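You operate a simulated robot arm through the tools that you are given. There is no shell and no other tool. Be economical: measure what you need, move in short steps, check, and stop when the job is done.

You are at the controls of a simulated robot arm. One attempt, no reset.

JOB
Seat the card terminal in its cradle, lock the latch and press the link button in.

The check looks at the end state, three seconds after you hand in, the way a careful person would. Anything else that was tipped, shoved, dropped, spilled or broken makes it a failure.

ROBOT AND FRAMES
A 6-joint arm with a two-finger parallel gripper, fixed in place. Base frame: the origin is at the foot of the arm, x ahead of it, y to its left, z up; the work surface is at about z = 0. Units: mm, degrees, N and s.
With the tool pointing down near the work surface it reaches from about 120 to 500 mm from the base axis. Its first joint turns from -72.0 to 72.0 degrees. Payload 0.65 kg.
Tool frame: the origin (TCP) lies between the finger pads and is the grasp point; the fingertips stand 25 mm ahead of it; z points along the fingers, y is the line along which they close. The gripper opens to 76 mm. The fingers are 18 mm wide and 10 mm thick; the gripper's body (36 by 78 mm) begins 45 mm behind the TCP.
Orientation is told as [roll, pitch, yaw] about the base's x, y, z axes, in that order, counted from this pose: with the fingers straight down and closing along the base's y, the tool's x points along the base's -x, its y along +y and its z along -z.

CONTROLS
- The arm moves only by the tool send_rows. Its argument "rows" is text: rows parted by semicolons, each of 7 numbers parted by spaces: the turn, a rotation vector about the base's x, y, z in degrees, then the shift along the base's x, y, z in mm, then the gripper command, from -1 (fully open) to 1 (shut), values between in proportion. In form: wx wy wz tx ty tz jaw; .... A call has 1 to 20 rows; each row shifts and turns the commanded pose from where the row before left it. A row lasts 0.2 s, in which the tool goes at most 50 mm and 8.6 degrees; a call with a longer step from one row to the next is refused whole, and so is a gripper value outside its range. Where a pose cannot be reached the arm comes as near as it can. A force on the tool above 40 N (or 10 N above the force at the start of the call, whichever is more), or a blocked arm, ends the call early, and 0.2 s more pass. The fingers move at their own pace (about 108 mm/s each) and stop on an object; they squeeze with about 42 N. The grip force told is the motor's: it shows also when the fingers shut on nothing. Time passes only in rows, and 0.2 s behind the last, so rows that do not move let the fingers close. It gives the time, the measured TCP pose, the force on the tool (base axes), the opening and the grip force at its end, in the units of the frame above (readings bear some noise), and new pictures: "show" is both (left out), scene, wrist or none.
- Cameras (640 x 400 px; columns grow to the right, rows downward): "scene" is fixed at [68.6, 281.7, 410.9]; the picture's right is [-0.63, -0.78, 0.00], its down [-0.40, 0.32, -0.86] and it looks along [0.67, -0.54, -0.51] (base axes); focal length 214 px, centre (320, 200). "wrist" rides on the gripper at [-28, 0, -45] in the tool frame; the picture's right is [0.00, -1.00, 0.00], its down [0.97, 0.00, -0.24] and it looks along [0.24, 0.00, 0.97] (tool axes); focal length 218 px, centre (320, 200).
- probe_pixels(camera, pixels): there is no depth. For up to 12 entries [column, row, z] of the newest picture of that camera ("zoom" is the newest enlarged one), the place [x, y] in the base frame at which the ray of that pixel passes the height z, good to about 3 mm. It takes no simulated time.
- close_up(camera, box): a new picture of the part [left, top, right, bottom] of that camera's present view, enlarged. It takes no simulated time.
- sign_off(): hands the job in; it is judged then, once.

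Keep the steps short. Do not move on a guess: measure, check each grasp and each placing, and mend mistakes. In all there are 80 turns and 120 pictures (those below and enlarged ones count). Leave the gripper open and the arm clear of the work at the hand-in unless told otherwise, and finish with a single line.

The tools are called after ">>>" by a JSON object that holds its "api" and its "payload". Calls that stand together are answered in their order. send_rows: Moves the arm, as the interface text tells. Its arguments: {"type":"object","properties":{"rows":{"type":"string"},"show":{"type":"string","enum":["both","scene","wrist","none"]}},"required":["rows"]} The other tools are called the same way: probe_pixels (camera, pixels) gives the place at which the rays of pixels pass given heights; close_up (camera, box) takes an enlarged picture of a part of a camera's view; sign_off () hands the job in.

At the start:

```text
clock: 0.0
position: [242.8, 99.0, 364.3]
tool_rot: [0.0, -0.1, 0.0]
wrist_force: [0.8, 0.6, -0.4]
width: 76.0
finger_force: 0.0
```

scene: 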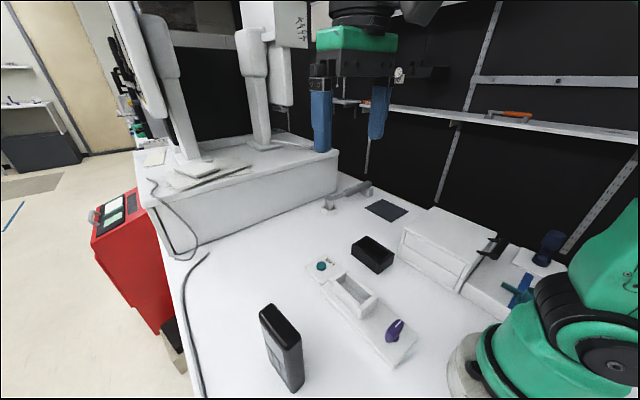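
wrist: 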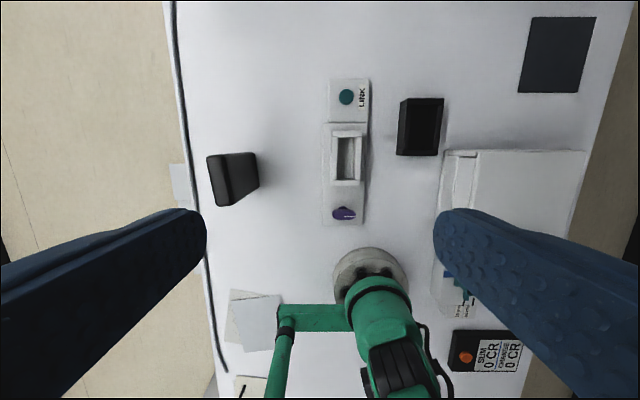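

I see a cradle with a teal link button, a white socket and a purple latch. A black upright object at scene (282,345) may be the terminal, and there is another black box at (372,255). I'll enlarge both views.

>>> {"api": "close_up", "payload": {"camera": "scene", "box": [240, 220, 440, 400]}}

>>> {"api": "close_up", "payload": {"camera": "wrist", "box": [190, 60, 460, 240]}}

```text
2.22 times, centred on (340, 310) of scene
```

zoom: 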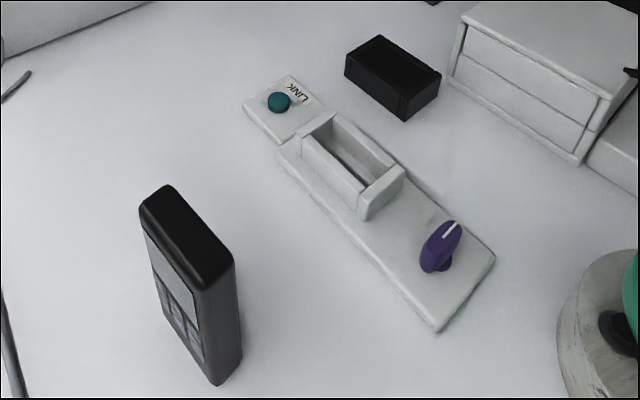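

```text
2.22 times, centred on (325, 150) of wrist
```

zoom: 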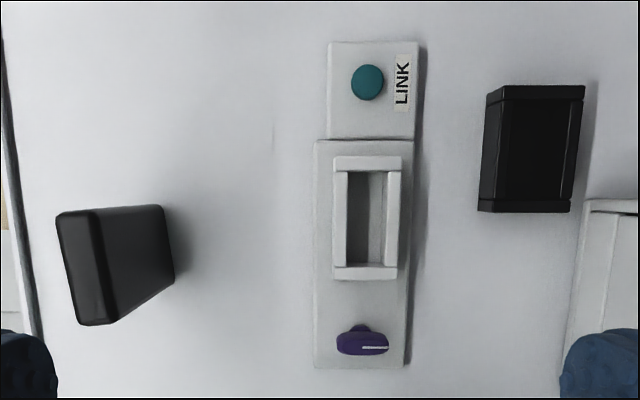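

I'll measure the terminal, socket, latch and button by probing the wrist zoom and the scene picture at several heights.

>>> {"api": "probe_pixels", "payload": {"camera": "zoom", "pixels": [[175, 272, 0], [118, 323, 0], [57, 215, 100], [95, 207, 100], [162, 205, 100], [112, 322, 0], [78, 324, 100], [348, 172, 30], [385, 172, 30], [385, 266, 30], [348, 266, 30], [367, 82, 20]]}}

>>> {"api": "probe_pixels", "payload": {"camera": "scene", "pixels": [[293.6, 393.3, 0], [304, 379.8, 0], [301.3, 336.1, 80], [301.3, 336.1, 100], [301.3, 336.1, 120], [271, 303.2, 100], [259, 312.2, 100], [286, 348.3, 100], [396, 322, 30], [321, 266, 20]]}}

>>> {"api": "probe_pixels", "payload": {"camera": "wrist", "pixels": [[333, 216, 30], [353, 216, 30], [343, 207, 30], [322, 123, 12], [366, 123, 12], [322, 224, 12], [363, 224, 12], [330, 79, 12], [370, 79, 12], [400, 155, 30], [440, 98, 30]]}}

```text
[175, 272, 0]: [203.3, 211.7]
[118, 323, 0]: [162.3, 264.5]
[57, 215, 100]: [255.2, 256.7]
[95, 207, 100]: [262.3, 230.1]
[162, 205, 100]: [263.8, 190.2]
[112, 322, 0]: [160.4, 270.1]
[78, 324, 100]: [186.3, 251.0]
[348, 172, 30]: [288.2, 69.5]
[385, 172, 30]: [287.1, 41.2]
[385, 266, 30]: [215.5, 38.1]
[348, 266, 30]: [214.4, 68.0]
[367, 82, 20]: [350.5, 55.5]
```

```text
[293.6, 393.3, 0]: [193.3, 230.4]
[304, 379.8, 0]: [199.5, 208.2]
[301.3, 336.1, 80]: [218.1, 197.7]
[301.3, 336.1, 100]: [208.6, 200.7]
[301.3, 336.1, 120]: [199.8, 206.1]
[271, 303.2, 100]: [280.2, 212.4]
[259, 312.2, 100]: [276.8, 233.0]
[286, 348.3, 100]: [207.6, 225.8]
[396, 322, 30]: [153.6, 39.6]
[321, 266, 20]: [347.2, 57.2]
```

```text
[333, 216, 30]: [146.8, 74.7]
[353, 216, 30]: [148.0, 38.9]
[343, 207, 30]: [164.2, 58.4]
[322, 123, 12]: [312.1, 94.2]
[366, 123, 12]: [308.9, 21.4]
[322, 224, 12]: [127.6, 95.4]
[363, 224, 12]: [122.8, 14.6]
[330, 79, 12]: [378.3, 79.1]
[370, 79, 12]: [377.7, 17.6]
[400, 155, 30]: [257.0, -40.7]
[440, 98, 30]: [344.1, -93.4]
```

The terminal stands about 118 mm tall near (229,228), and its long side is turned roughly 16° from x. The slot spans about x 214–288 and y 40–69. I'll move above the cradle, staying high, for a closer look at the latch, socket and button.

>>> {"api": "send_rows", "payload": {"rows": "0 0 0 -10 -14 -35 -1;0 0 0 -10 -14 -35 -1;0 0 0 -10 -14 -35 -1;0 0 0 0 0 -35 -1;0 0 0 0 0 0 -1"}}

```text
clock: 1.2
position: [211.3, 54.8, 224.1]
tool_rot: [0.0, -0.1, 0.0]
wrist_force: [0.1, 0.1, 0.2]
width: 76.0
finger_force: 0.1
```

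scene: 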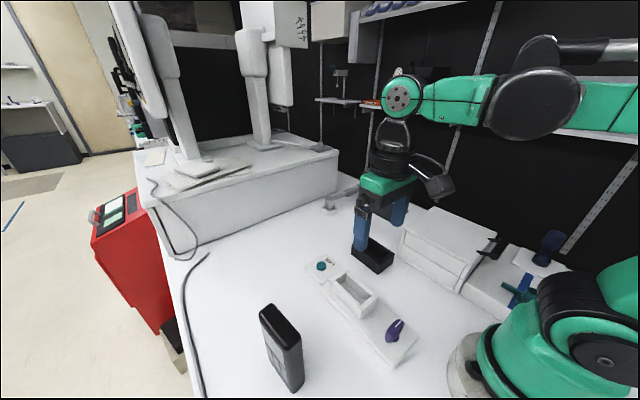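
wrist: 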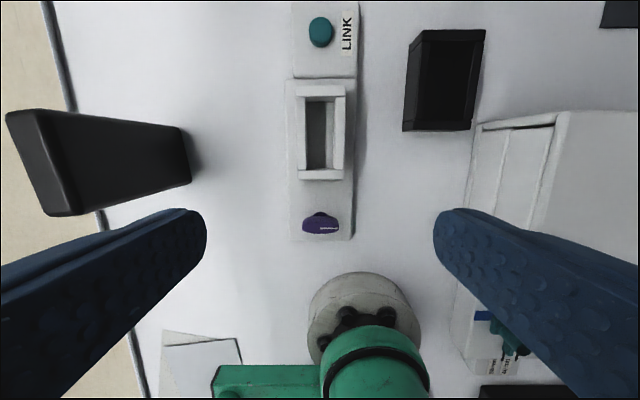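

>>> {"api": "close_up", "payload": {"camera": "wrist", "box": [260, 70, 400, 250]}}

>>> {"api": "close_up", "payload": {"camera": "scene", "box": [300, 250, 420, 370]}}

>>> {"api": "probe_pixels", "payload": {"camera": "wrist", "pixels": [[307, 100, 40], [332, 100, 40], [307, 170, 40], [332, 170, 40], [303, 229, 35], [338, 229, 35], [320, 213, 35], [320, 28, 20], [299, 180, 40], [345, 180, 40], [345, 87, 40]]}}

```text
2.22 times, centred on (330, 160) of wrist
```

zoom: 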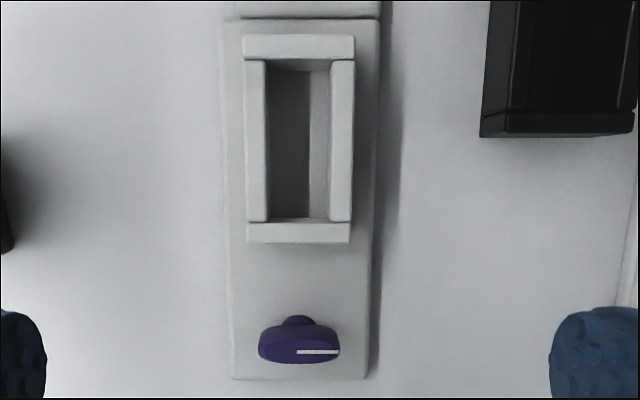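

```text
3.33 times, centred on (360, 310) of scene
```

zoom: 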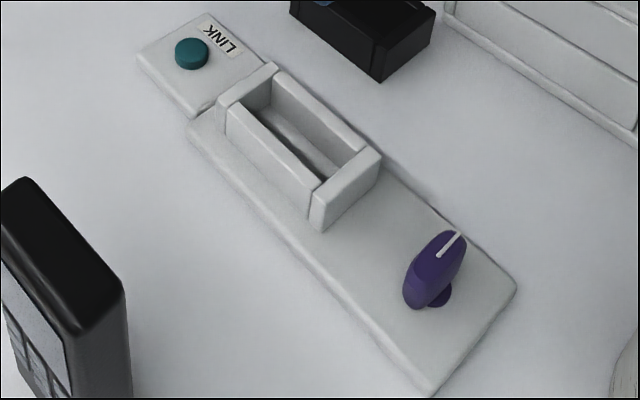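

```text
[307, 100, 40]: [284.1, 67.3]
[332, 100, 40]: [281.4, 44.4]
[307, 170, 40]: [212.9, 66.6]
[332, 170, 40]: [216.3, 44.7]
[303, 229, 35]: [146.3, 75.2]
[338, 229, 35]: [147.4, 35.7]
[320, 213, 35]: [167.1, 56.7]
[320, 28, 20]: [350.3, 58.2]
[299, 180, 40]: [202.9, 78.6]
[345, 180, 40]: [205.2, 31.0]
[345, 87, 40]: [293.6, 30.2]
```

The latch is a purple knob with a white index line on a central post. I'll lower the wrist camera over it, with the tips staying above z≈80, to see how it works. I'll also probe the scene for the socket wall height.

>>> {"api": "probe_pixels", "payload": {"camera": "zoom", "pixels": [[318, 192, 30], [318, 192, 40], [318, 192, 50], [320, 230, 10], [320, 230, 14], [405, 285, 20], [460, 240, 35], [435, 300, 12], [437, 395, 0], [125, 292, 118], [28, 178, 118], [0, 205, 118]]}}

>>> {"api": "send_rows", "payload": {"rows": "0 0 0 -20 0 -30 -1;0 0 0 -20 0 -30 -1;0 0 0 -15 0 -30 -1;0 0 0 0 0 -20 -1;0 0 0 0 0 0 -1"}}

```text
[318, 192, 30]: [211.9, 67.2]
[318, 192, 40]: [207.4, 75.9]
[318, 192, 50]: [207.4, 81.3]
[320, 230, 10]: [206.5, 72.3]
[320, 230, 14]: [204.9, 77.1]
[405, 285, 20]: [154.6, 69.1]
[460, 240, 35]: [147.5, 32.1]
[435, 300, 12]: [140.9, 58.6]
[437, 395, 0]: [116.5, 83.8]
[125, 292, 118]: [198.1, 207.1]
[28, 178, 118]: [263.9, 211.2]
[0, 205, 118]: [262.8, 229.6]
```

```text
clock: 2.4
position: [155.1, 57.2, 112.9]
tool_rot: [0.0, -0.1, -0.1]
wrist_force: [-0.4, -0.7, -0.7]
width: 75.8
finger_force: 0.0
```

scene: 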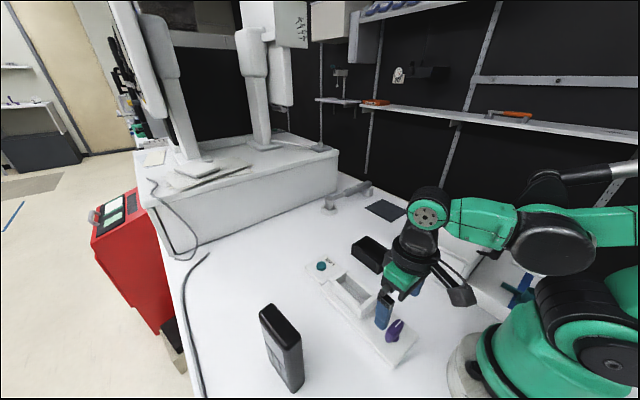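
wrist: 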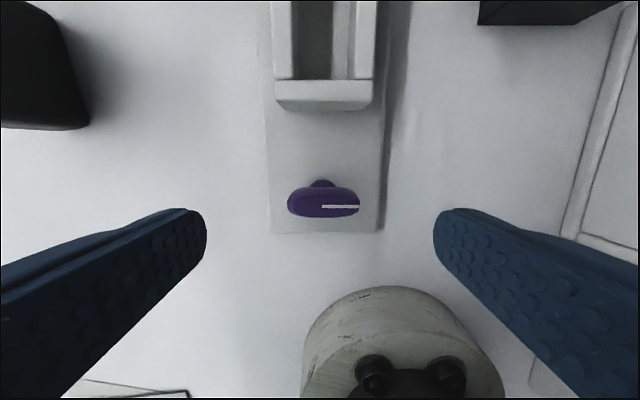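

>>> {"api": "close_up", "payload": {"camera": "wrist", "box": [260, 140, 390, 250]}}

>>> {"api": "close_up", "payload": {"camera": "scene", "box": [360, 300, 430, 370]}}

>>> {"api": "probe_pixels", "payload": {"camera": "wrist", "pixels": [[287, 203, 35], [359, 203, 35], [323, 189, 35], [323, 216, 35], [323, 182, 20], [322, 207, 40], [358, 207, 40], [275, 108, 12], [276, 82, 40], [374, 82, 40]]}}

```text
3.64 times, centred on (325, 195) of wrist
```

zoom: 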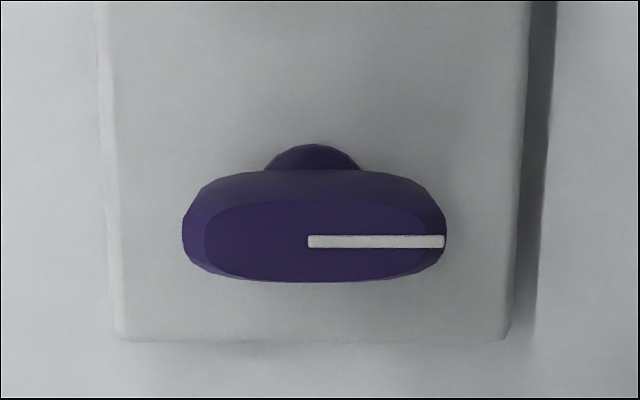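

```text
5.71 times, centred on (395, 335) of scene
```

zoom: 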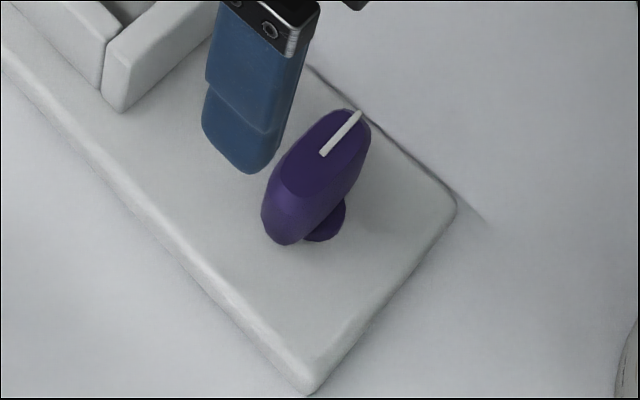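

```text
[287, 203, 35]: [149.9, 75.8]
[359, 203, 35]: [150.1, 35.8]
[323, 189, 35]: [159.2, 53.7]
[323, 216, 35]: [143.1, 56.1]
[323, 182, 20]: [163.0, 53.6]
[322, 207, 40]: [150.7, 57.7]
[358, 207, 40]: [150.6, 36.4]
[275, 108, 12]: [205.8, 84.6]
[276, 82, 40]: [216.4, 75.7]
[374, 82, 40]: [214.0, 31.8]
```

The latch is a rotary knob centred at about (151,56), roughly 40 by 16 mm, with its index line pointing to -y. The terminal comes first. I'll rise and go above it to measure its top face.

>>> {"api": "send_rows", "payload": {"rows": "0 0 0 0 0 45 -1;0 0 0 0 0 45 -1;0 0 0 10 40 30 -1;0 0 0 15 40 10 -1;0 0 0 15 40 0 -1;0 0 0 10 40 0 -1;0 0 0 0 10 0 -1;0 0 0 0 0 0 -1"}}

```text
refused: row 3 steps farther than a row can; nothing moved
```

>>> {"api": "send_rows", "payload": {"rows": "0 0 0 0 0 45 -1;0 0 0 0 0 45 -1;0 0 0 10 40 20 -1;0 0 0 15 40 20 -1;0 0 0 15 40 0 -1;0 0 0 10 40 0 -1;0 0 0 0 10 0 -1;0 0 0 0 0 0 -1"}}

```text
clock: 4.2
position: [208.7, 227.3, 245.3]
tool_rot: [0.1, -0.1, 0.0]
wrist_force: [0.0, 1.2, -0.4]
width: 76.0
finger_force: 0.0
```

scene: 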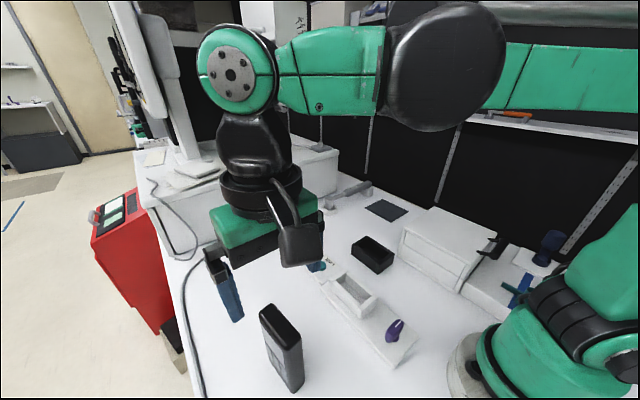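
wrist: 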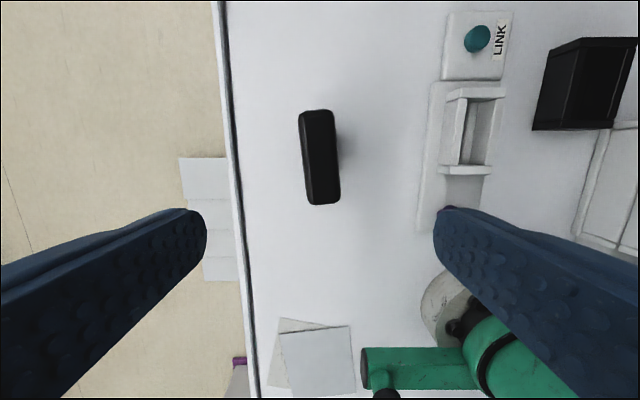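

>>> {"api": "close_up", "payload": {"camera": "wrist", "box": [260, 90, 390, 220]}}

>>> {"api": "close_up", "payload": {"camera": "scene", "box": [230, 290, 340, 400]}}

```text
3.08 times, centred on (325, 155) of wrist
```

zoom: 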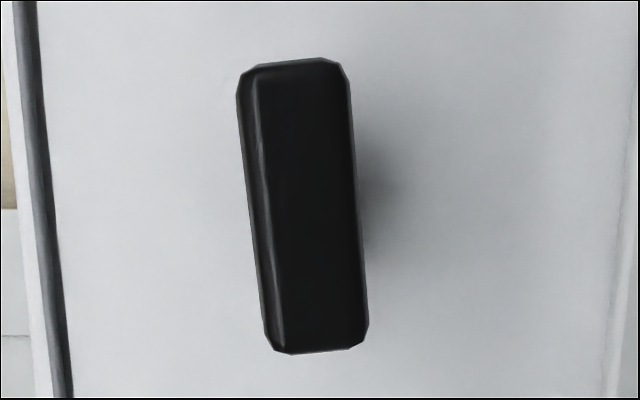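

```text
3.64 times, centred on (285, 345) of scene
```

zoom: 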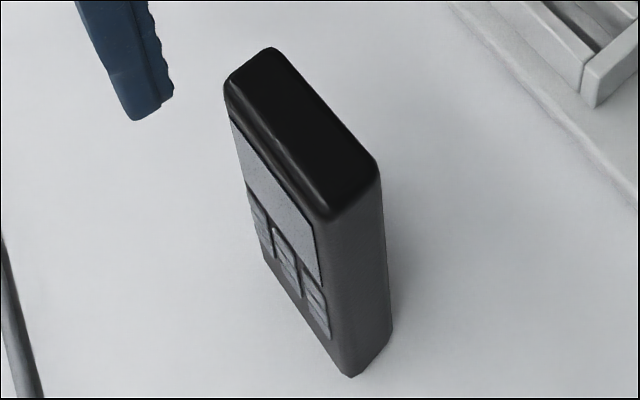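

>>> {"api": "probe_pixels", "payload": {"camera": "wrist", "pixels": [[299, 112, 118], [333.1, 111.5, 118], [340.6, 203, 118], [308.1, 203.7, 118], [299, 112, 112], [340.6, 203, 112]]}}

>>> {"api": "probe_pixels", "payload": {"camera": "zoom", "pixels": [[228, 85, 118], [275, 48, 118], [380, 172, 118], [322, 220, 118], [392, 335, 0], [350, 378, 0], [275, 48, 112], [322, 220, 112]]}}

```text
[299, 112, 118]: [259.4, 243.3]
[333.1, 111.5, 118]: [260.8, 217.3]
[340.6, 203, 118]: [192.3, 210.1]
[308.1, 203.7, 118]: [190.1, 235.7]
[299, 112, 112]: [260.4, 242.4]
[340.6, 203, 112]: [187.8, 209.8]
```

```text
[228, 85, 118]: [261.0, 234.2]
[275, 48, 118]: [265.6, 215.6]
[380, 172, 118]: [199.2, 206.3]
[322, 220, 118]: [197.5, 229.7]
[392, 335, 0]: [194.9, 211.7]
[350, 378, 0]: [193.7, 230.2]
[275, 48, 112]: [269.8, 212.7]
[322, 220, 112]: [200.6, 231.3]
```

The terminal's centre is about (227,225), its section is about 69×25 mm, and its yaw is about +6.5°. I'll yaw the tool to match and come down over it with the jaws open to z≈125. That puts the tips just below its top.

>>> {"api": "send_rows", "payload": {"rows": "0 0 6.5 9 -1 -30 -1;0 0 0 9 -1 -30 -1;0 0 0 0 0 -30 -1;0 0 0 0 0 -25 -1;0 0 0 0 0 0 -1"}}

```text
clock: 5.4
position: [226.8, 223.4, 127.4]
tool_rot: [-0.1, -0.2, 6.5]
wrist_force: [1.2, 0.4, 0.6]
width: 75.9
finger_force: 0.1
```

scene: 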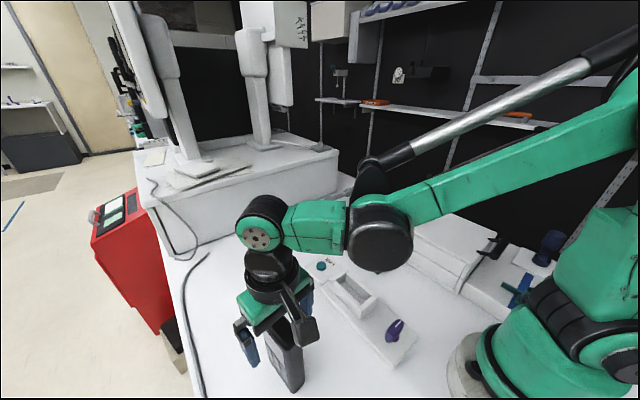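
wrist: 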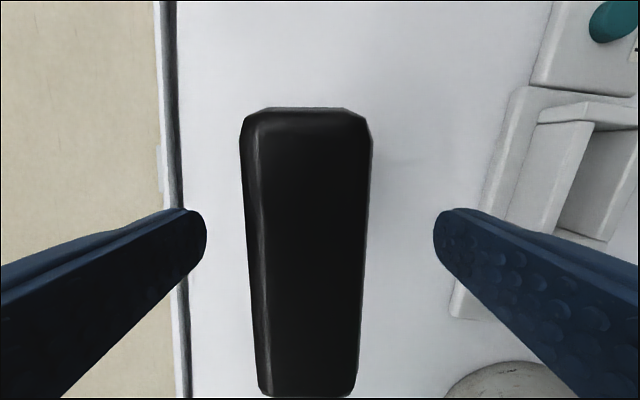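

>>> {"api": "probe_pixels", "payload": {"camera": "wrist", "pixels": [[306, 108, 118], [309, 396, 118], [243, 140, 112], [371, 140, 112], [258, 385, 112], [357, 385, 112]]}}

```text
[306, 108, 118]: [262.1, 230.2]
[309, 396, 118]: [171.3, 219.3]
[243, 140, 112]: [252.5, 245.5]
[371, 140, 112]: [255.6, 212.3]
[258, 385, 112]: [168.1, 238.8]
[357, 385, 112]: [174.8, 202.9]
```

The size read here, 91 mm, is too long for z=118. The top must be higher than that, so I'll probe at greater heights.

>>> {"api": "probe_pixels", "payload": {"camera": "wrist", "pixels": [[306, 108, 126], [309, 396, 126], [306, 108, 130], [309, 396, 130], [306, 108, 134], [309, 396, 134], [243, 140, 128], [371, 140, 128], [258, 385, 128], [357, 385, 128]]}}

>>> {"api": "close_up", "payload": {"camera": "scene", "box": [230, 290, 340, 400]}}

```text
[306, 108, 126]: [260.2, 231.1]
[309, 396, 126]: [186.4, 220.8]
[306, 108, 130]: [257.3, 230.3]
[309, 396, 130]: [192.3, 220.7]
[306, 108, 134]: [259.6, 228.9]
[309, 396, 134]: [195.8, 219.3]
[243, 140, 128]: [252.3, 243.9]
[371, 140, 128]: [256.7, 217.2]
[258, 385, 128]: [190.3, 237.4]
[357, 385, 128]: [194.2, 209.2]
```

```text
3.64 times, centred on (285, 345) of scene
```

zoom: 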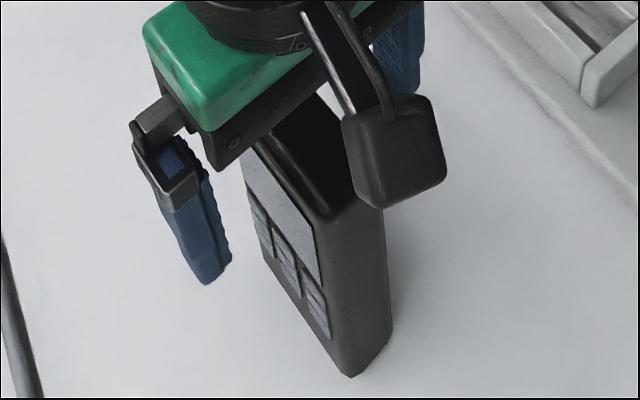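

The terminal is about 128 mm tall, with its centre at about (224.5,226.5). I'll shift to centre on it, lower to TCP z≈100 and close.

>>> {"api": "send_rows", "payload": {"rows": "0 0 0.5 -2.3 3 0 -1;0 0 0 0 0 -14 -1;0 0 0 0 0 -13 -1;0 0 0 0 0 0 -0.1;0 0 0 0 0 0 0.2;0 0 0 0 0 0 0.3;0 0 0 0 0 0 1;0 0 0 0 0 0 1"}}

```text
clock: 7.2
position: [224.5, 226.7, 103.0]
tool_rot: [0.0, -0.1, 7.1]
wrist_force: [-0.3, -0.2, 0.0]
width: 25.7
finger_force: 41.6
```

scene: 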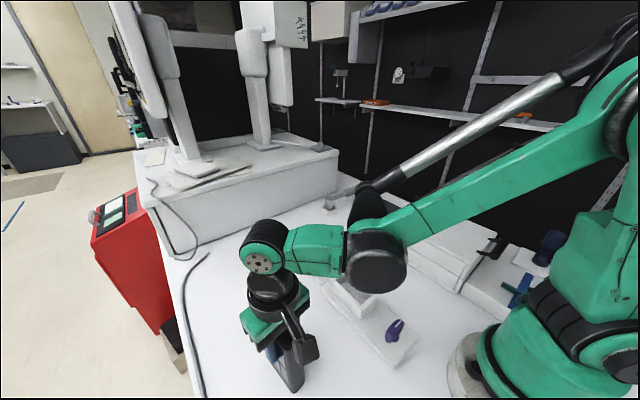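
wrist: 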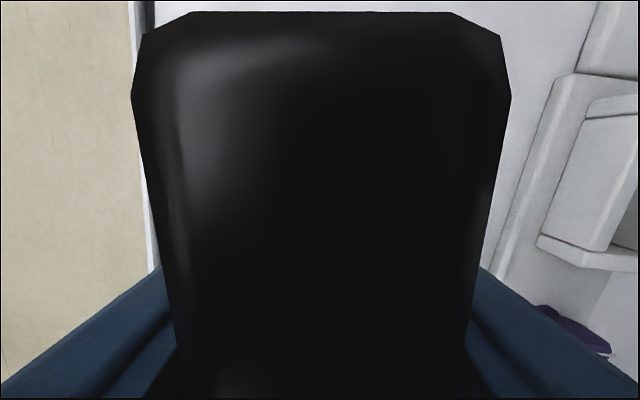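

The grip is firm at 25.7 mm and 41.6 N. Next I'll lift 75 mm and check that the terminal comes with it.

>>> {"api": "send_rows", "payload": {"rows": "0 0 0 0 0 10 1;0 0 0 0 0 25 1;0 0 0 0 0 40 1;0 0 0 0 0 0 1"}}

>>> {"api": "close_up", "payload": {"camera": "scene", "box": [300, 240, 420, 370]}}

```text
clock: 8.2
position: [225.0, 226.3, 177.6]
tool_rot: [0.0, -0.1, 6.9]
wrist_force: [-0.1, 0.4, -2.5]
width: 25.8
finger_force: 40.8
```

scene: 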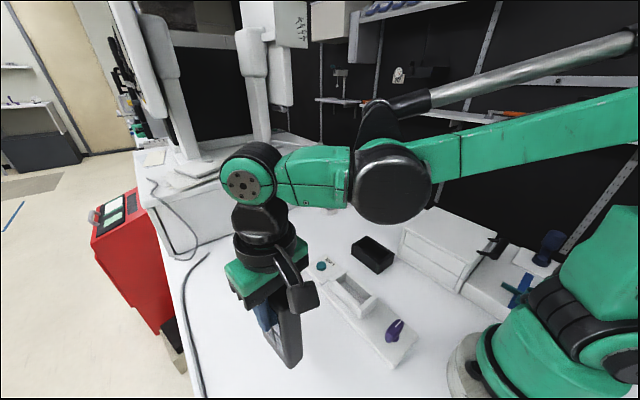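
wrist: 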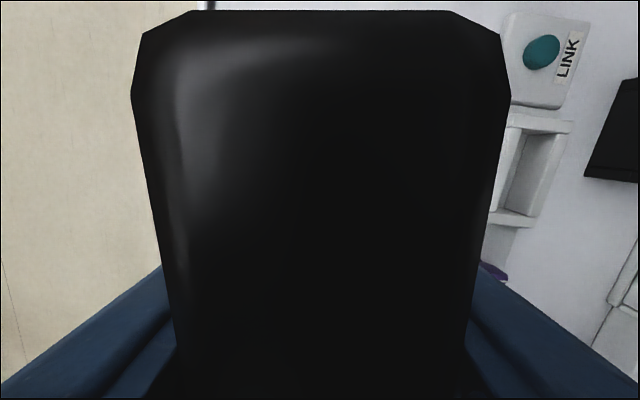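

```text
3.08 times, centred on (360, 305) of scene
```

zoom: 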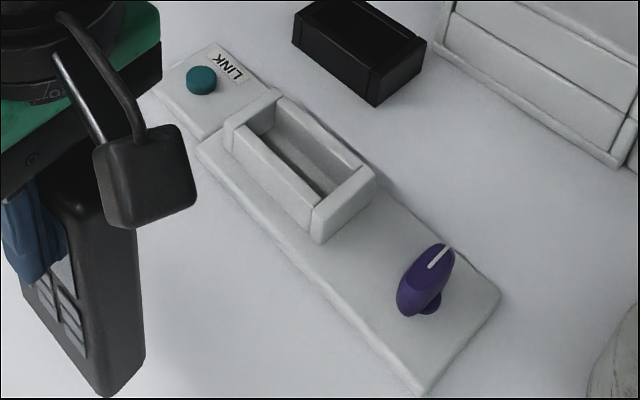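

It lifted cleanly. Now I'll probe the socket rim's inner and outer corners in this zoom.

>>> {"api": "probe_pixels", "payload": {"camera": "zoom", "pixels": [[226, 121, 40], [280, 90, 40], [375, 172, 40], [312, 209, 40], [312, 244, 12], [238, 130, 40], [283, 98, 40], [362, 165, 40], [313, 202, 40], [202, 152, 12], [423, 395, 0], [202, 72, 24]]}}

>>> {"api": "probe_pixels", "payload": {"camera": "wrist", "pixels": [[574, 123, 40], [537, 227, 40], [565, 133, 40], [532, 215, 40], [500, 208, 40], [522, 132, 40], [543, 52, 22]]}}

```text
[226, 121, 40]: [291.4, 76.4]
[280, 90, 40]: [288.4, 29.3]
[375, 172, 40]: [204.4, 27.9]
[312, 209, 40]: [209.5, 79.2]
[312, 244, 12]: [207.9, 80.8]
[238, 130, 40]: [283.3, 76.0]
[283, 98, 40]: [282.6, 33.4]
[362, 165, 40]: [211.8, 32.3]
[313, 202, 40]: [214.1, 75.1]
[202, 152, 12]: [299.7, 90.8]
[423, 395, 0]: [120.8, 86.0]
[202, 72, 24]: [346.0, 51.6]
```

```text
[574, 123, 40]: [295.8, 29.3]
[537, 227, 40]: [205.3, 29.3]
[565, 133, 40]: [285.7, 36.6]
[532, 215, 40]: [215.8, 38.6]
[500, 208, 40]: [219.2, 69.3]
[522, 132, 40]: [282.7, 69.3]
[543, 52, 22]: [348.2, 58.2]
```

The socket's outer rim runs x 206–292 and y 28.5–77.5, so its centre is about (249.5,54). I'll carry the terminal there at this height (its bottom is at about z 75, above the z 40 rim) and turn the yaw to 0.

>>> {"api": "send_rows", "payload": {"rows": "0 0 -1 4 -30 0 1;0 0 -2 5 -35 0 1;0 0 -2 5 -35 0 1;0 0 -2 5 -35 0 1;0 0 0 5.5 -37 0 1;0 0 0 0 0 0 1;0 0 0 0 0 0 1"}}

>>> {"api": "close_up", "payload": {"camera": "scene", "box": [290, 200, 410, 340]}}

```text
clock: 9.8
position: [247.4, 55.1, 176.0]
tool_rot: [0.0, -0.1, 0.0]
wrist_force: [0.3, -0.6, -2.6]
width: 25.8
finger_force: 40.2
```

scene: 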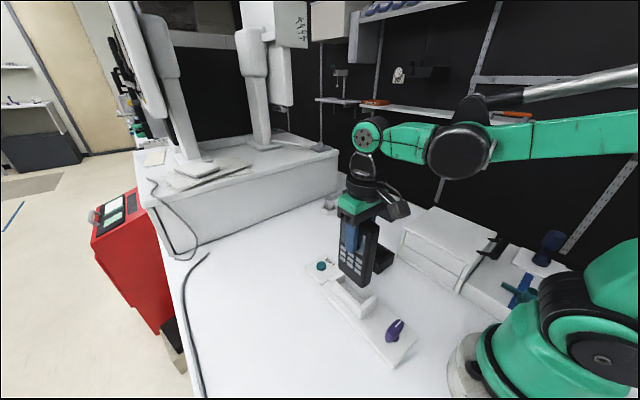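
wrist: 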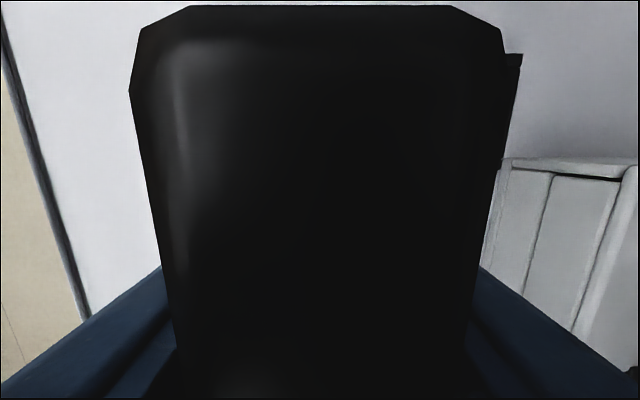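

```text
2.86 times, centred on (350, 270) of scene
```

zoom: 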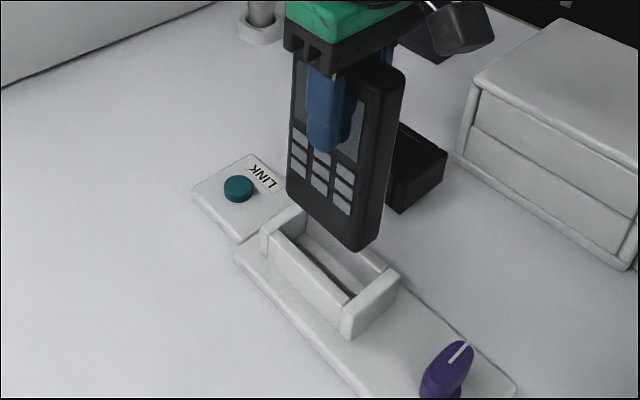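

I'll check where the terminal's bottom corners are (bottom at z≈73), and the socket rim in the same picture, so the camera bias cancels out.

>>> {"api": "probe_pixels", "payload": {"camera": "zoom", "pixels": [[286, 202, 73], [357, 252, 73], [381, 239, 73], [342, 310, 40], [399, 276, 40], [260, 232, 40], [342, 338, 12], [344, 302, 40], [388, 268, 40], [270, 238, 40]]}}

```text
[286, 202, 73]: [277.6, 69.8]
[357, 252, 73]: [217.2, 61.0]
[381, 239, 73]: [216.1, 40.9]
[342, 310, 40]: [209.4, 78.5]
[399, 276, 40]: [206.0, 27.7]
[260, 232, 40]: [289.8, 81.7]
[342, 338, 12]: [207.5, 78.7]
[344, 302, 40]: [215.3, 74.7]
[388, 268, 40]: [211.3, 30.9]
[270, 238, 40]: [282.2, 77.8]
```

The terminal's centre agrees with the TCP within about 1 mm. I'll shift by (+1.6,-1), lower 25 mm to just above the rim, and look.

>>> {"api": "send_rows", "payload": {"rows": "0 0 0 1.6 -1 -5 1;0 0 0 0 0 -12 1;0 0 0 0 0 -8 1;0 0 0 0 0 0 1", "show": "scene"}}

>>> {"api": "close_up", "payload": {"camera": "scene", "box": [310, 240, 400, 330]}}

```text
clock: 10.8
position: [248.6, 53.6, 152.9]
tool_rot: [0.1, -0.1, 0.1]
wrist_force: [0.7, -0.1, -2.3]
width: 25.7
finger_force: 41.3
```

scene: 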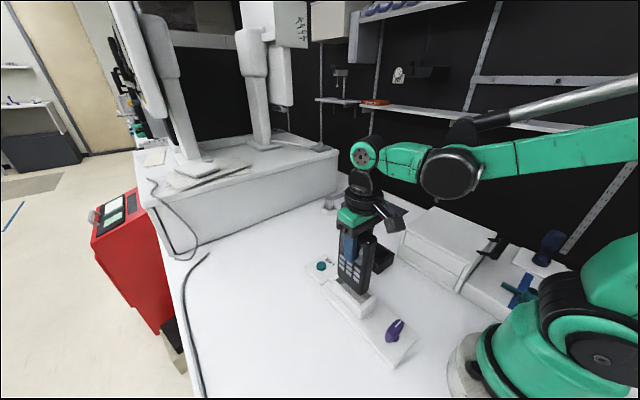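

```text
4.44 times, centred on (355, 285) of scene
```

zoom: 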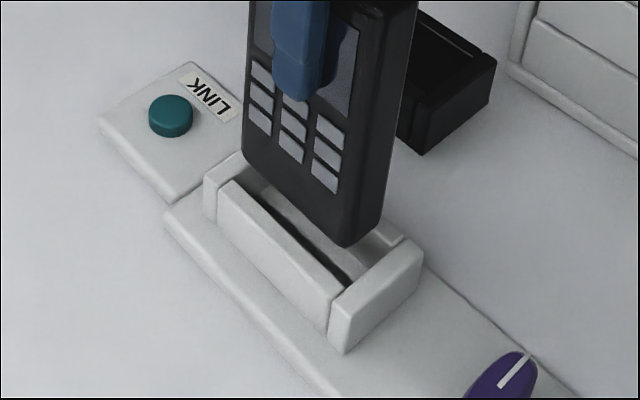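

>>> {"api": "probe_pixels", "payload": {"camera": "zoom", "pixels": [[345, 248, 50], [380, 232, 50], [243, 160, 50], [335, 292, 40], [345, 287, 40], [403, 241, 40], [230, 182, 40], [333, 300, 40], [420, 250, 40], [205, 185, 40], [240, 155, 40]]}}

```text
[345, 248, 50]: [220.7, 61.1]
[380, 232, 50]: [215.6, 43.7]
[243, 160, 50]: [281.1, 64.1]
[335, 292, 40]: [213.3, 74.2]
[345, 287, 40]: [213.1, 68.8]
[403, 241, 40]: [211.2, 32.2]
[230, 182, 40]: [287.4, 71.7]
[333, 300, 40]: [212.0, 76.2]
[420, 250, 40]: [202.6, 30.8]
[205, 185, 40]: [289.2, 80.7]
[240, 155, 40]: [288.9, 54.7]
```

Aligned within the measuring error. I'll go down slowly into the mouth and watch the force.

>>> {"api": "send_rows", "payload": {"rows": "0 0 0 0.5 0 -4 1;0 0 0 0 0 -4 1;0 0 0 0 0 -4 1;0 0 0 0 0 -3 1;0 0 0 0 0 0 1", "show": "none"}}

>>> {"api": "close_up", "payload": {"camera": "scene", "box": [310, 240, 400, 330]}}

```text
clock: 12.0
position: [251.0, 54.3, 137.6]
tool_rot: [0.0, -0.1, 0.0]
wrist_force: [-6.5, -0.7, 30.8]
width: 25.8
finger_force: 41.5
```

```text
4.44 times, centred on (355, 285) of scene
```

zoom: 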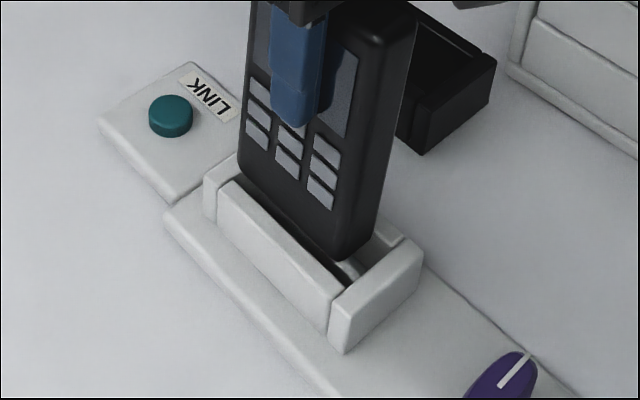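

Contact: 31 N upward and -6.5 N in x. The bottom appears to sit on the far (+x) wall, and there's a gap at the near end. I'll lift 4 mm, shift -3 mm in x, and try again gently.

>>> {"api": "send_rows", "payload": {"rows": "0 0 0 0 0 5 1;0 0 0 -3 0 0 1;0 0 0 0 0 -3 1;0 0 0 0 0 -3 1;0 0 0 0 0 0 1", "show": "none"}}

>>> {"api": "close_up", "payload": {"camera": "scene", "box": [310, 240, 400, 330]}}

```text
clock: 13.2
position: [247.5, 52.6, 134.9]
tool_rot: [0.0, 0.0, 0.1]
wrist_force: [-11.9, -0.6, 32.1]
width: 25.7
finger_force: 41.5
```

```text
4.44 times, centred on (355, 285) of scene
```

zoom: 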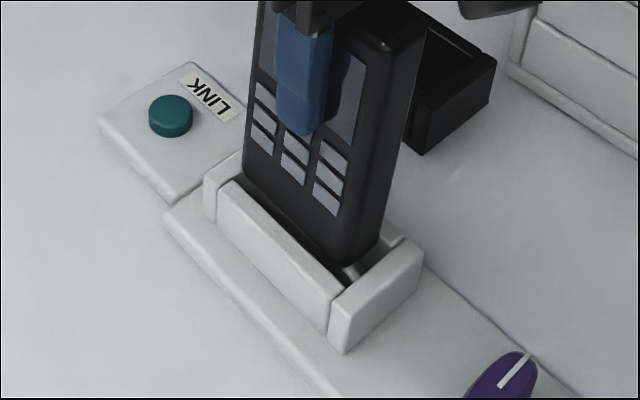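

There's still -12 N in x, though it went slightly deeper. I'll lift and move another -3.5 mm in x.

>>> {"api": "send_rows", "payload": {"rows": "0 0 0 0 0 8 1;0 0 0 -3.5 0.5 0 1;0 0 0 0 0 0 1", "show": "none"}}

>>> {"api": "close_up", "payload": {"camera": "scene", "box": [310, 220, 400, 330]}}

```text
clock: 14.0
position: [244.1, 54.6, 144.5]
tool_rot: [0.1, -0.1, -0.1]
wrist_force: [0.3, 0.9, -3.2]
width: 25.8
finger_force: 40.9
```

```text
3.64 times, centred on (355, 275) of scene
```

zoom: 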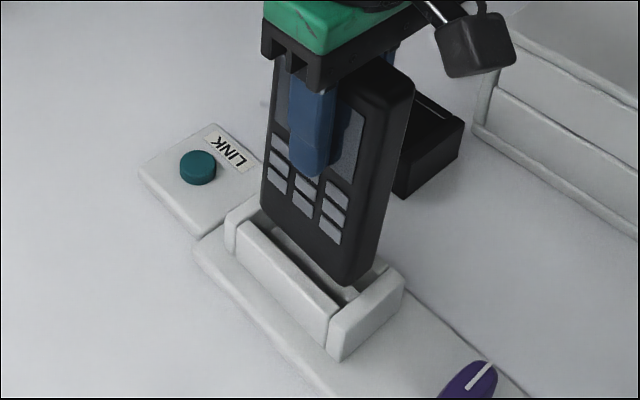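

The terminal seems to have pitched slightly in the grip, with its top toward -x. I'll measure the lean along its edges.

>>> {"api": "probe_pixels", "payload": {"camera": "zoom", "pixels": [[345, 286, 42], [262, 205, 42], [262, 205, 46], [262, 205, 50], [378, 268, 42], [412, 90, 160], [365, 105, 160], [412, 90, 165], [379, 262, 48]]}}

>>> {"api": "close_up", "payload": {"camera": "wrist", "box": [0, 0, 640, 400]}}

```text
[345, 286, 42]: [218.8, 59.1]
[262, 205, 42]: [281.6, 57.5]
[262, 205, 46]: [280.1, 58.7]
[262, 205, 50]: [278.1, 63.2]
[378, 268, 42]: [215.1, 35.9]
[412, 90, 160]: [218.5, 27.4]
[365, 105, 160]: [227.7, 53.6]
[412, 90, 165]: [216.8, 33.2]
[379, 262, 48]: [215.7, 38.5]
```

```text
1.00 times, centred on (320, 200) of wrist
```

zoom: 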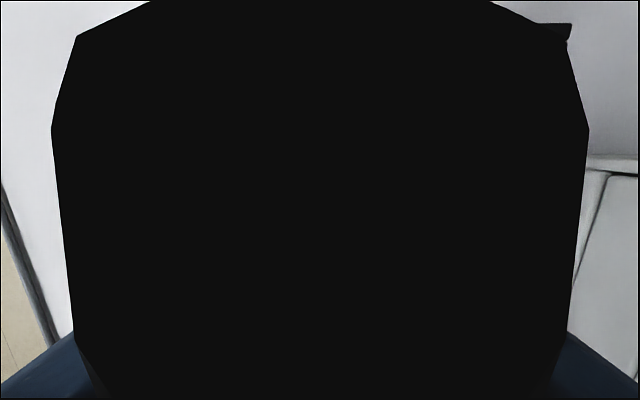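

>>> {"api": "close_up", "payload": {"camera": "scene", "box": [320, 230, 385, 305]}}

```text
5.33 times, centred on (352, 268) of scene
```

zoom: 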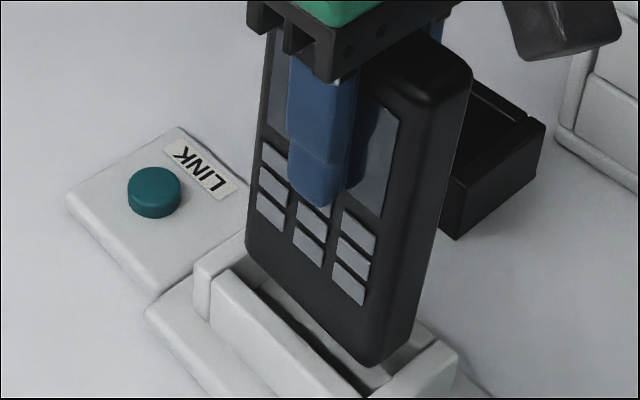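

Compared with the pre-contact picture, the terminal has pitched about 3–5° and slid up slightly in the grip. I'll raise it a little, pitch the tool +3.5° about y to level it, and compare.

>>> {"api": "send_rows", "payload": {"rows": "0 0 0 0 0 8 1;0 3.5 0 4.5 -0.5 0 1;0 0 0 0 0 0 1;0 0 0 0 0 0 1", "show": "none"}}

>>> {"api": "close_up", "payload": {"camera": "scene", "box": [320, 230, 385, 305]}}

```text
clock: 15.0
position: [248.2, 55.0, 151.0]
tool_rot: [0.1, 3.3, 0.0]
wrist_force: [-0.3, -0.6, -2.7]
width: 25.7
finger_force: 41.4
```

```text
5.33 times, centred on (352, 268) of scene
```

zoom: 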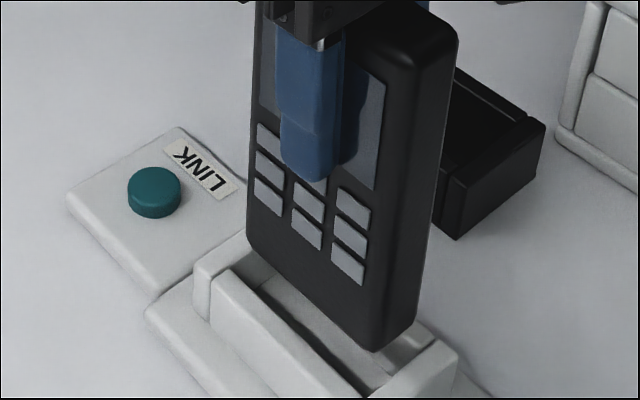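

The terminal is about vertical again. Before retrying I'll enlarge the rim and bottom tightly to get the x/y offsets.

>>> {"api": "close_up", "payload": {"camera": "scene", "box": [325, 268, 385, 308]}}

```text
10.00 times, centred on (355, 288) of scene
```

zoom: 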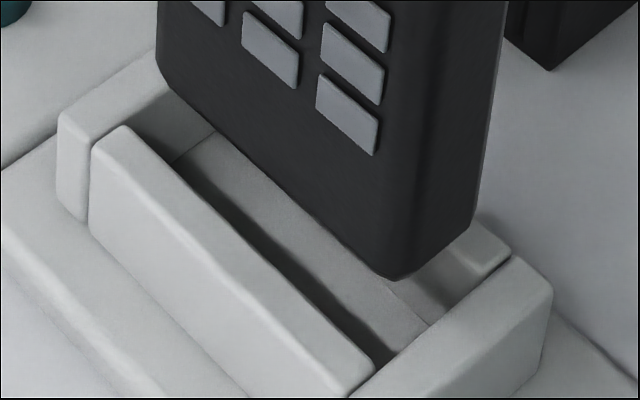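

This view is clear. Projecting the bottom down to the rim, the near (-x) gap is about 5 mm and the +y gap about 7 mm, against total clearances of about 4 mm each. The terminal therefore needs to go about -3 mm in x and +3 mm in y. I'll shift, lower 6 mm, and look again.

>>> {"api": "send_rows", "payload": {"rows": "0 0 0 -3 3 0 1;0 0 0 0 0 -6 1;0 0 0 0 0 0 1;0 0 0 0 0 0 1", "show": "none"}}

>>> {"api": "close_up", "payload": {"camera": "scene", "box": [325, 268, 385, 308]}}

```text
clock: 16.0
position: [244.8, 57.0, 145.9]
tool_rot: [-0.1, 3.4, -0.1]
wrist_force: [-0.2, 0.6, -2.4]
width: 25.5
finger_force: 41.2
```

```text
10.00 times, centred on (355, 288) of scene
```

zoom: 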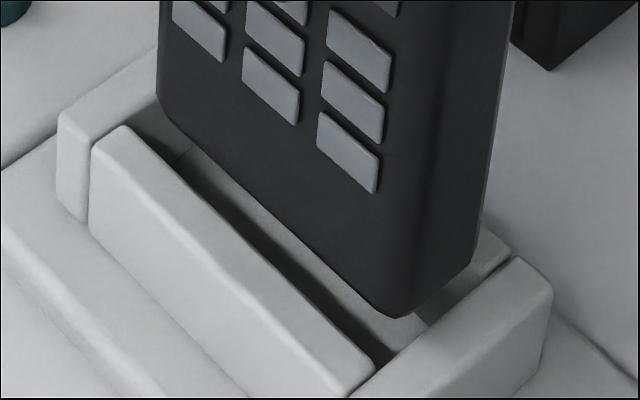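

Near gap 2.4 mm and far gap 3.5 mm if the bottom is 5 mm above the rim, but that depends on its true height. I'll apply a small attitude trim (pitch -1°, yaw -1°), go down 4 mm and look again near rim level, where the view is unambiguous.

>>> {"api": "send_rows", "payload": {"rows": "0 -1 -1 -1 0 0 1;0 0 0 0 0 -2 1;0 0 0 0 0 -2 1;0 0 0 0 0 0 1", "show": "none"}}

>>> {"api": "close_up", "payload": {"camera": "scene", "box": [325, 268, 385, 308]}}

```text
clock: 17.0
position: [244.1, 57.4, 141.4]
tool_rot: [0.1, 2.4, -1.0]
wrist_force: [0.9, 0.2, -2.4]
width: 25.7
finger_force: 41.3
```

```text
10.00 times, centred on (355, 288) of scene
```

zoom: 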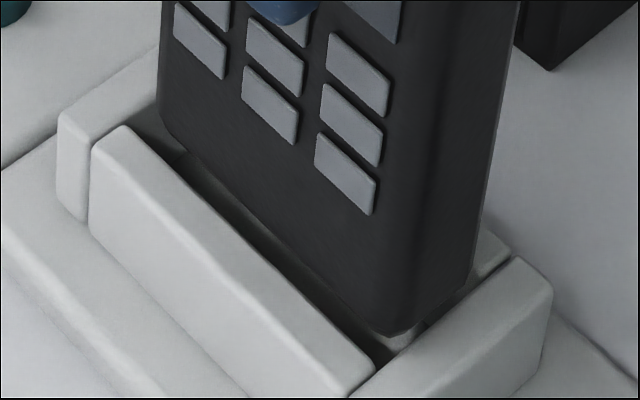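

Now close to the rim, the near gap is about 2 mm, +y about 4 mm and -y about 1.6 mm. I'll nudge +0.5 in x and +0.8 in y, lower 4 mm and check the force.

>>> {"api": "send_rows", "payload": {"rows": "0 0 0 0.5 0.8 0 1;0 0 0 0 0 -2 1;0 0 0 0 0 -2 1;0 0 0 0 0 0 1", "show": "none"}}

>>> {"api": "close_up", "payload": {"camera": "scene", "box": [325, 268, 385, 308]}}

```text
clock: 18.0
position: [245.3, 57.9, 137.1]
tool_rot: [0.0, 2.4, -1.0]
wrist_force: [0.3, -0.2, -2.6]
width: 25.8
finger_force: 40.8
```

```text
10.00 times, centred on (355, 288) of scene
```

zoom: 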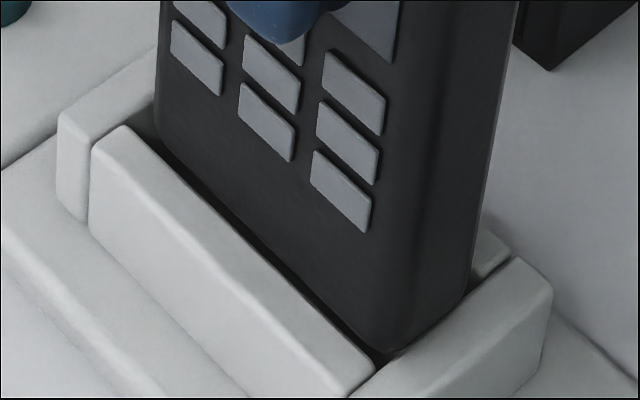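

No contact force, and the bottom edge is beginning to disappear behind the walls. I'll continue down.

>>> {"api": "send_rows", "payload": {"rows": "0 0 0 0 0 -2 1;0 0 0 0 0 -2 1;0 0 0 0 0 0 1", "show": "none"}}

>>> {"api": "close_up", "payload": {"camera": "scene", "box": [325, 268, 385, 308]}}

```text
clock: 18.8
position: [244.0, 58.1, 133.1]
tool_rot: [0.1, 2.4, -1.0]
wrist_force: [2.0, 2.1, 34.5]
width: 25.7
finger_force: 41.0
```

```text
10.00 times, centred on (355, 288) of scene
```

zoom: 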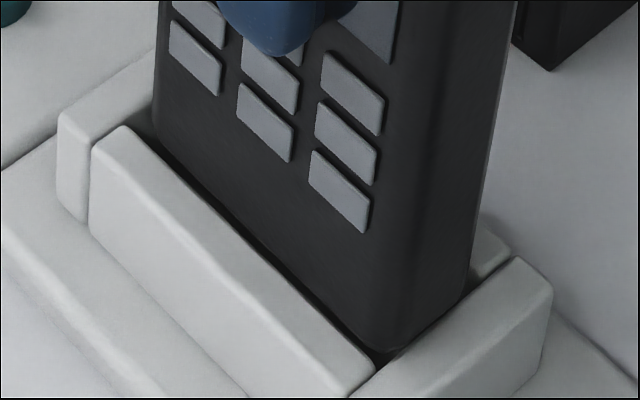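

At contact the bottom lies exactly at rim level. Now the near (-x) end is the one overlapping, by about 0.5 mm, with about 3 mm free at the far end. I'll lift 3 mm, shift +1.8 in x, and lower gently.

>>> {"api": "send_rows", "payload": {"rows": "0 0 0 0 0 6 1;0 0 0 2 -0.3 0 1;0 0 0 0 0 0 1;0 0 0 0 0 -2 1;0 0 0 0 0 -1.5 1;0 0 0 0 0 0 1", "show": "none"}}

>>> {"api": "close_up", "payload": {"camera": "scene", "box": [325, 268, 385, 308]}}

```text
clock: 20.2
position: [247.2, 57.4, 136.0]
tool_rot: [0.1, 2.4, -1.1]
wrist_force: [0.4, 0.1, -2.8]
width: 25.6
finger_force: 41.1
```

```text
10.00 times, centred on (355, 288) of scene
```

zoom: 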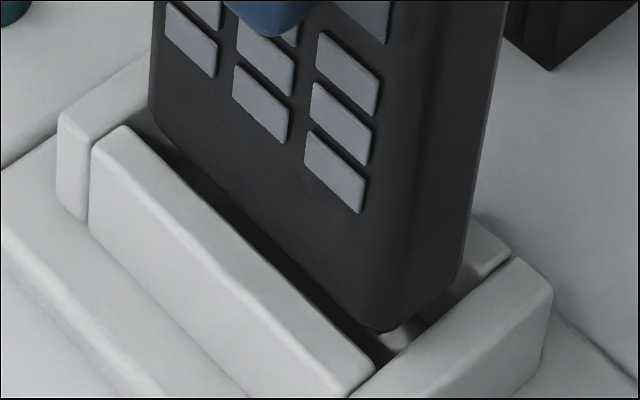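

Allowing for the rounded bottom edges (inset about 3 mm), the terminal is still about 2 mm too far +y and about 1.5 mm too far -x. That agrees with the wrist-measured slot centre at y 54.7. I'll shift and lower.

>>> {"api": "send_rows", "payload": {"rows": "0 0 0 1.5 -2.2 0 1;0 0 0 0 0 0 1;0 0 0 0 0 -2 1;0 0 0 0 0 -1.5 1;0 0 0 0 0 -1.5 1;0 0 0 0 0 0 1", "show": "none"}}

>>> {"api": "close_up", "payload": {"camera": "scene", "box": [325, 268, 385, 308]}}

```text
clock: 21.6
position: [249.1, 56.4, 129.5]
tool_rot: [0.1, 2.4, -1.0]
wrist_force: [0.1, -0.7, -1.9]
width: 26.0
finger_force: 41.0
```

```text
10.00 times, centred on (355, 288) of scene
```

zoom: 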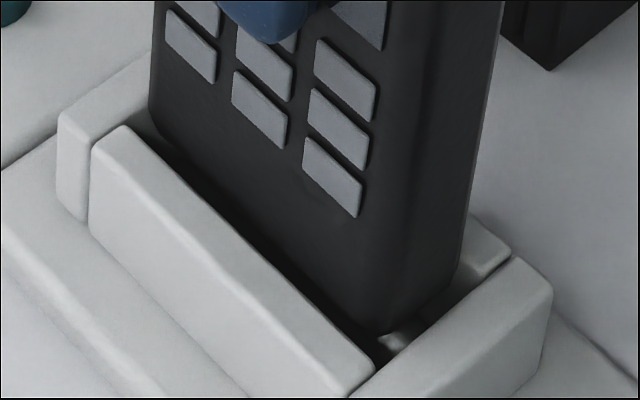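

No contact force and it's descending. I'll continue gently.

>>> {"api": "send_rows", "payload": {"rows": "0 0 0 0 0 -1.5 1;0 0 0 0 0 -1.5 1;0 0 0 0 0 -1.5 1;0 0 0 0 0 0 1", "show": "none"}}

>>> {"api": "close_up", "payload": {"camera": "scene", "box": [325, 268, 385, 308]}}

```text
clock: 22.6
position: [248.3, 56.0, 126.4]
tool_rot: [0.1, 2.4, -1.0]
wrist_force: [0.7, -1.0, -1.6]
width: 25.6
finger_force: 41.0
```

```text
10.00 times, centred on (355, 288) of scene
```

zoom: 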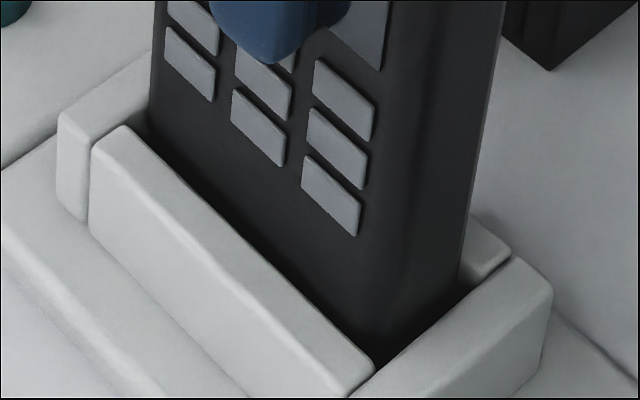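

It's in: the bottom edge is now hidden below the rim and there's no force. I'll keep descending.

>>> {"api": "send_rows", "payload": {"rows": "0 0 0 0 0 -2 1;0 0 0 0 0 -2 1;0 0 0 0 0 -2 1;0 0 0 0 0 0 1", "show": "none"}}

>>> {"api": "close_up", "payload": {"camera": "scene", "box": [310, 228, 400, 318]}}

```text
clock: 23.6
position: [249.8, 54.8, 121.0]
tool_rot: [0.1, 2.4, -1.0]
wrist_force: [0.2, -0.1, -2.2]
width: 25.9
finger_force: 41.6
```

```text
4.44 times, centred on (355, 273) of scene
```

zoom: 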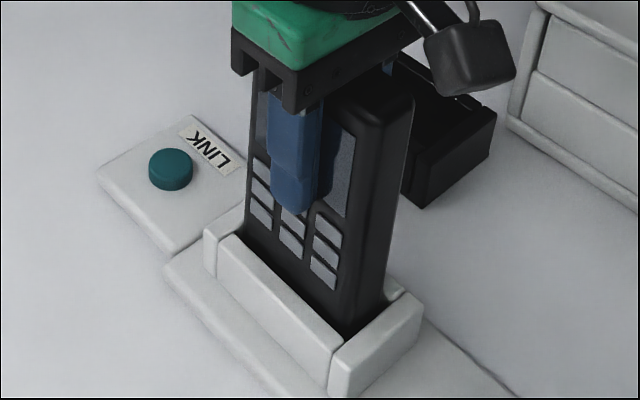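

Descending freely. I'll continue until a light contact with the floor.

>>> {"api": "send_rows", "payload": {"rows": "0 0 0 0 0 -2 1;0 0 0 0 0 -2 1;0 0 0 0 0 -2 1;0 0 0 0 0 0 1", "show": "none"}}

```text
clock: 24.6
position: [247.8, 55.5, 114.5]
tool_rot: [0.1, 2.3, -1.0]
wrist_force: [1.5, -1.1, -2.8]
width: 25.6
finger_force: 41.0
```

>>> {"api": "send_rows", "payload": {"rows": "0 0 0 0 0 -2 1;0 0 0 0 0 -1.5 1;0 0 0 0 0 -1.5 1;0 0 0 0 0 0 1", "show": "none"}}

>>> {"api": "close_up", "payload": {"camera": "scene", "box": [310, 228, 400, 318]}}

```text
clock: 25.6
position: [248.4, 54.9, 109.9]
tool_rot: [0.1, 2.5, -0.9]
wrist_force: [-0.2, -0.9, -2.2]
width: 25.9
finger_force: 41.4
```

```text
4.44 times, centred on (355, 273) of scene
```

zoom: 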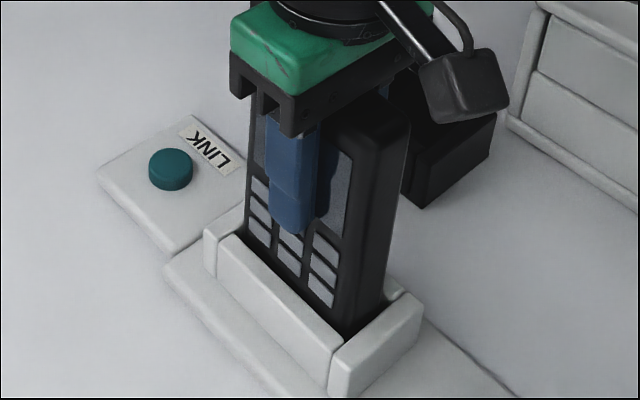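

>>> {"api": "send_rows", "payload": {"rows": "0 0 0 0 0 -1.5 1;0 0 0 0 0 -1.5 1;0 0 0 0 0 0 1", "show": "none"}}

```text
clock: 26.4
position: [248.8, 56.5, 105.9]
tool_rot: [-0.1, 2.4, -1.0]
wrist_force: [-0.4, -0.8, 0.6]
width: 25.8
finger_force: 41.1
```

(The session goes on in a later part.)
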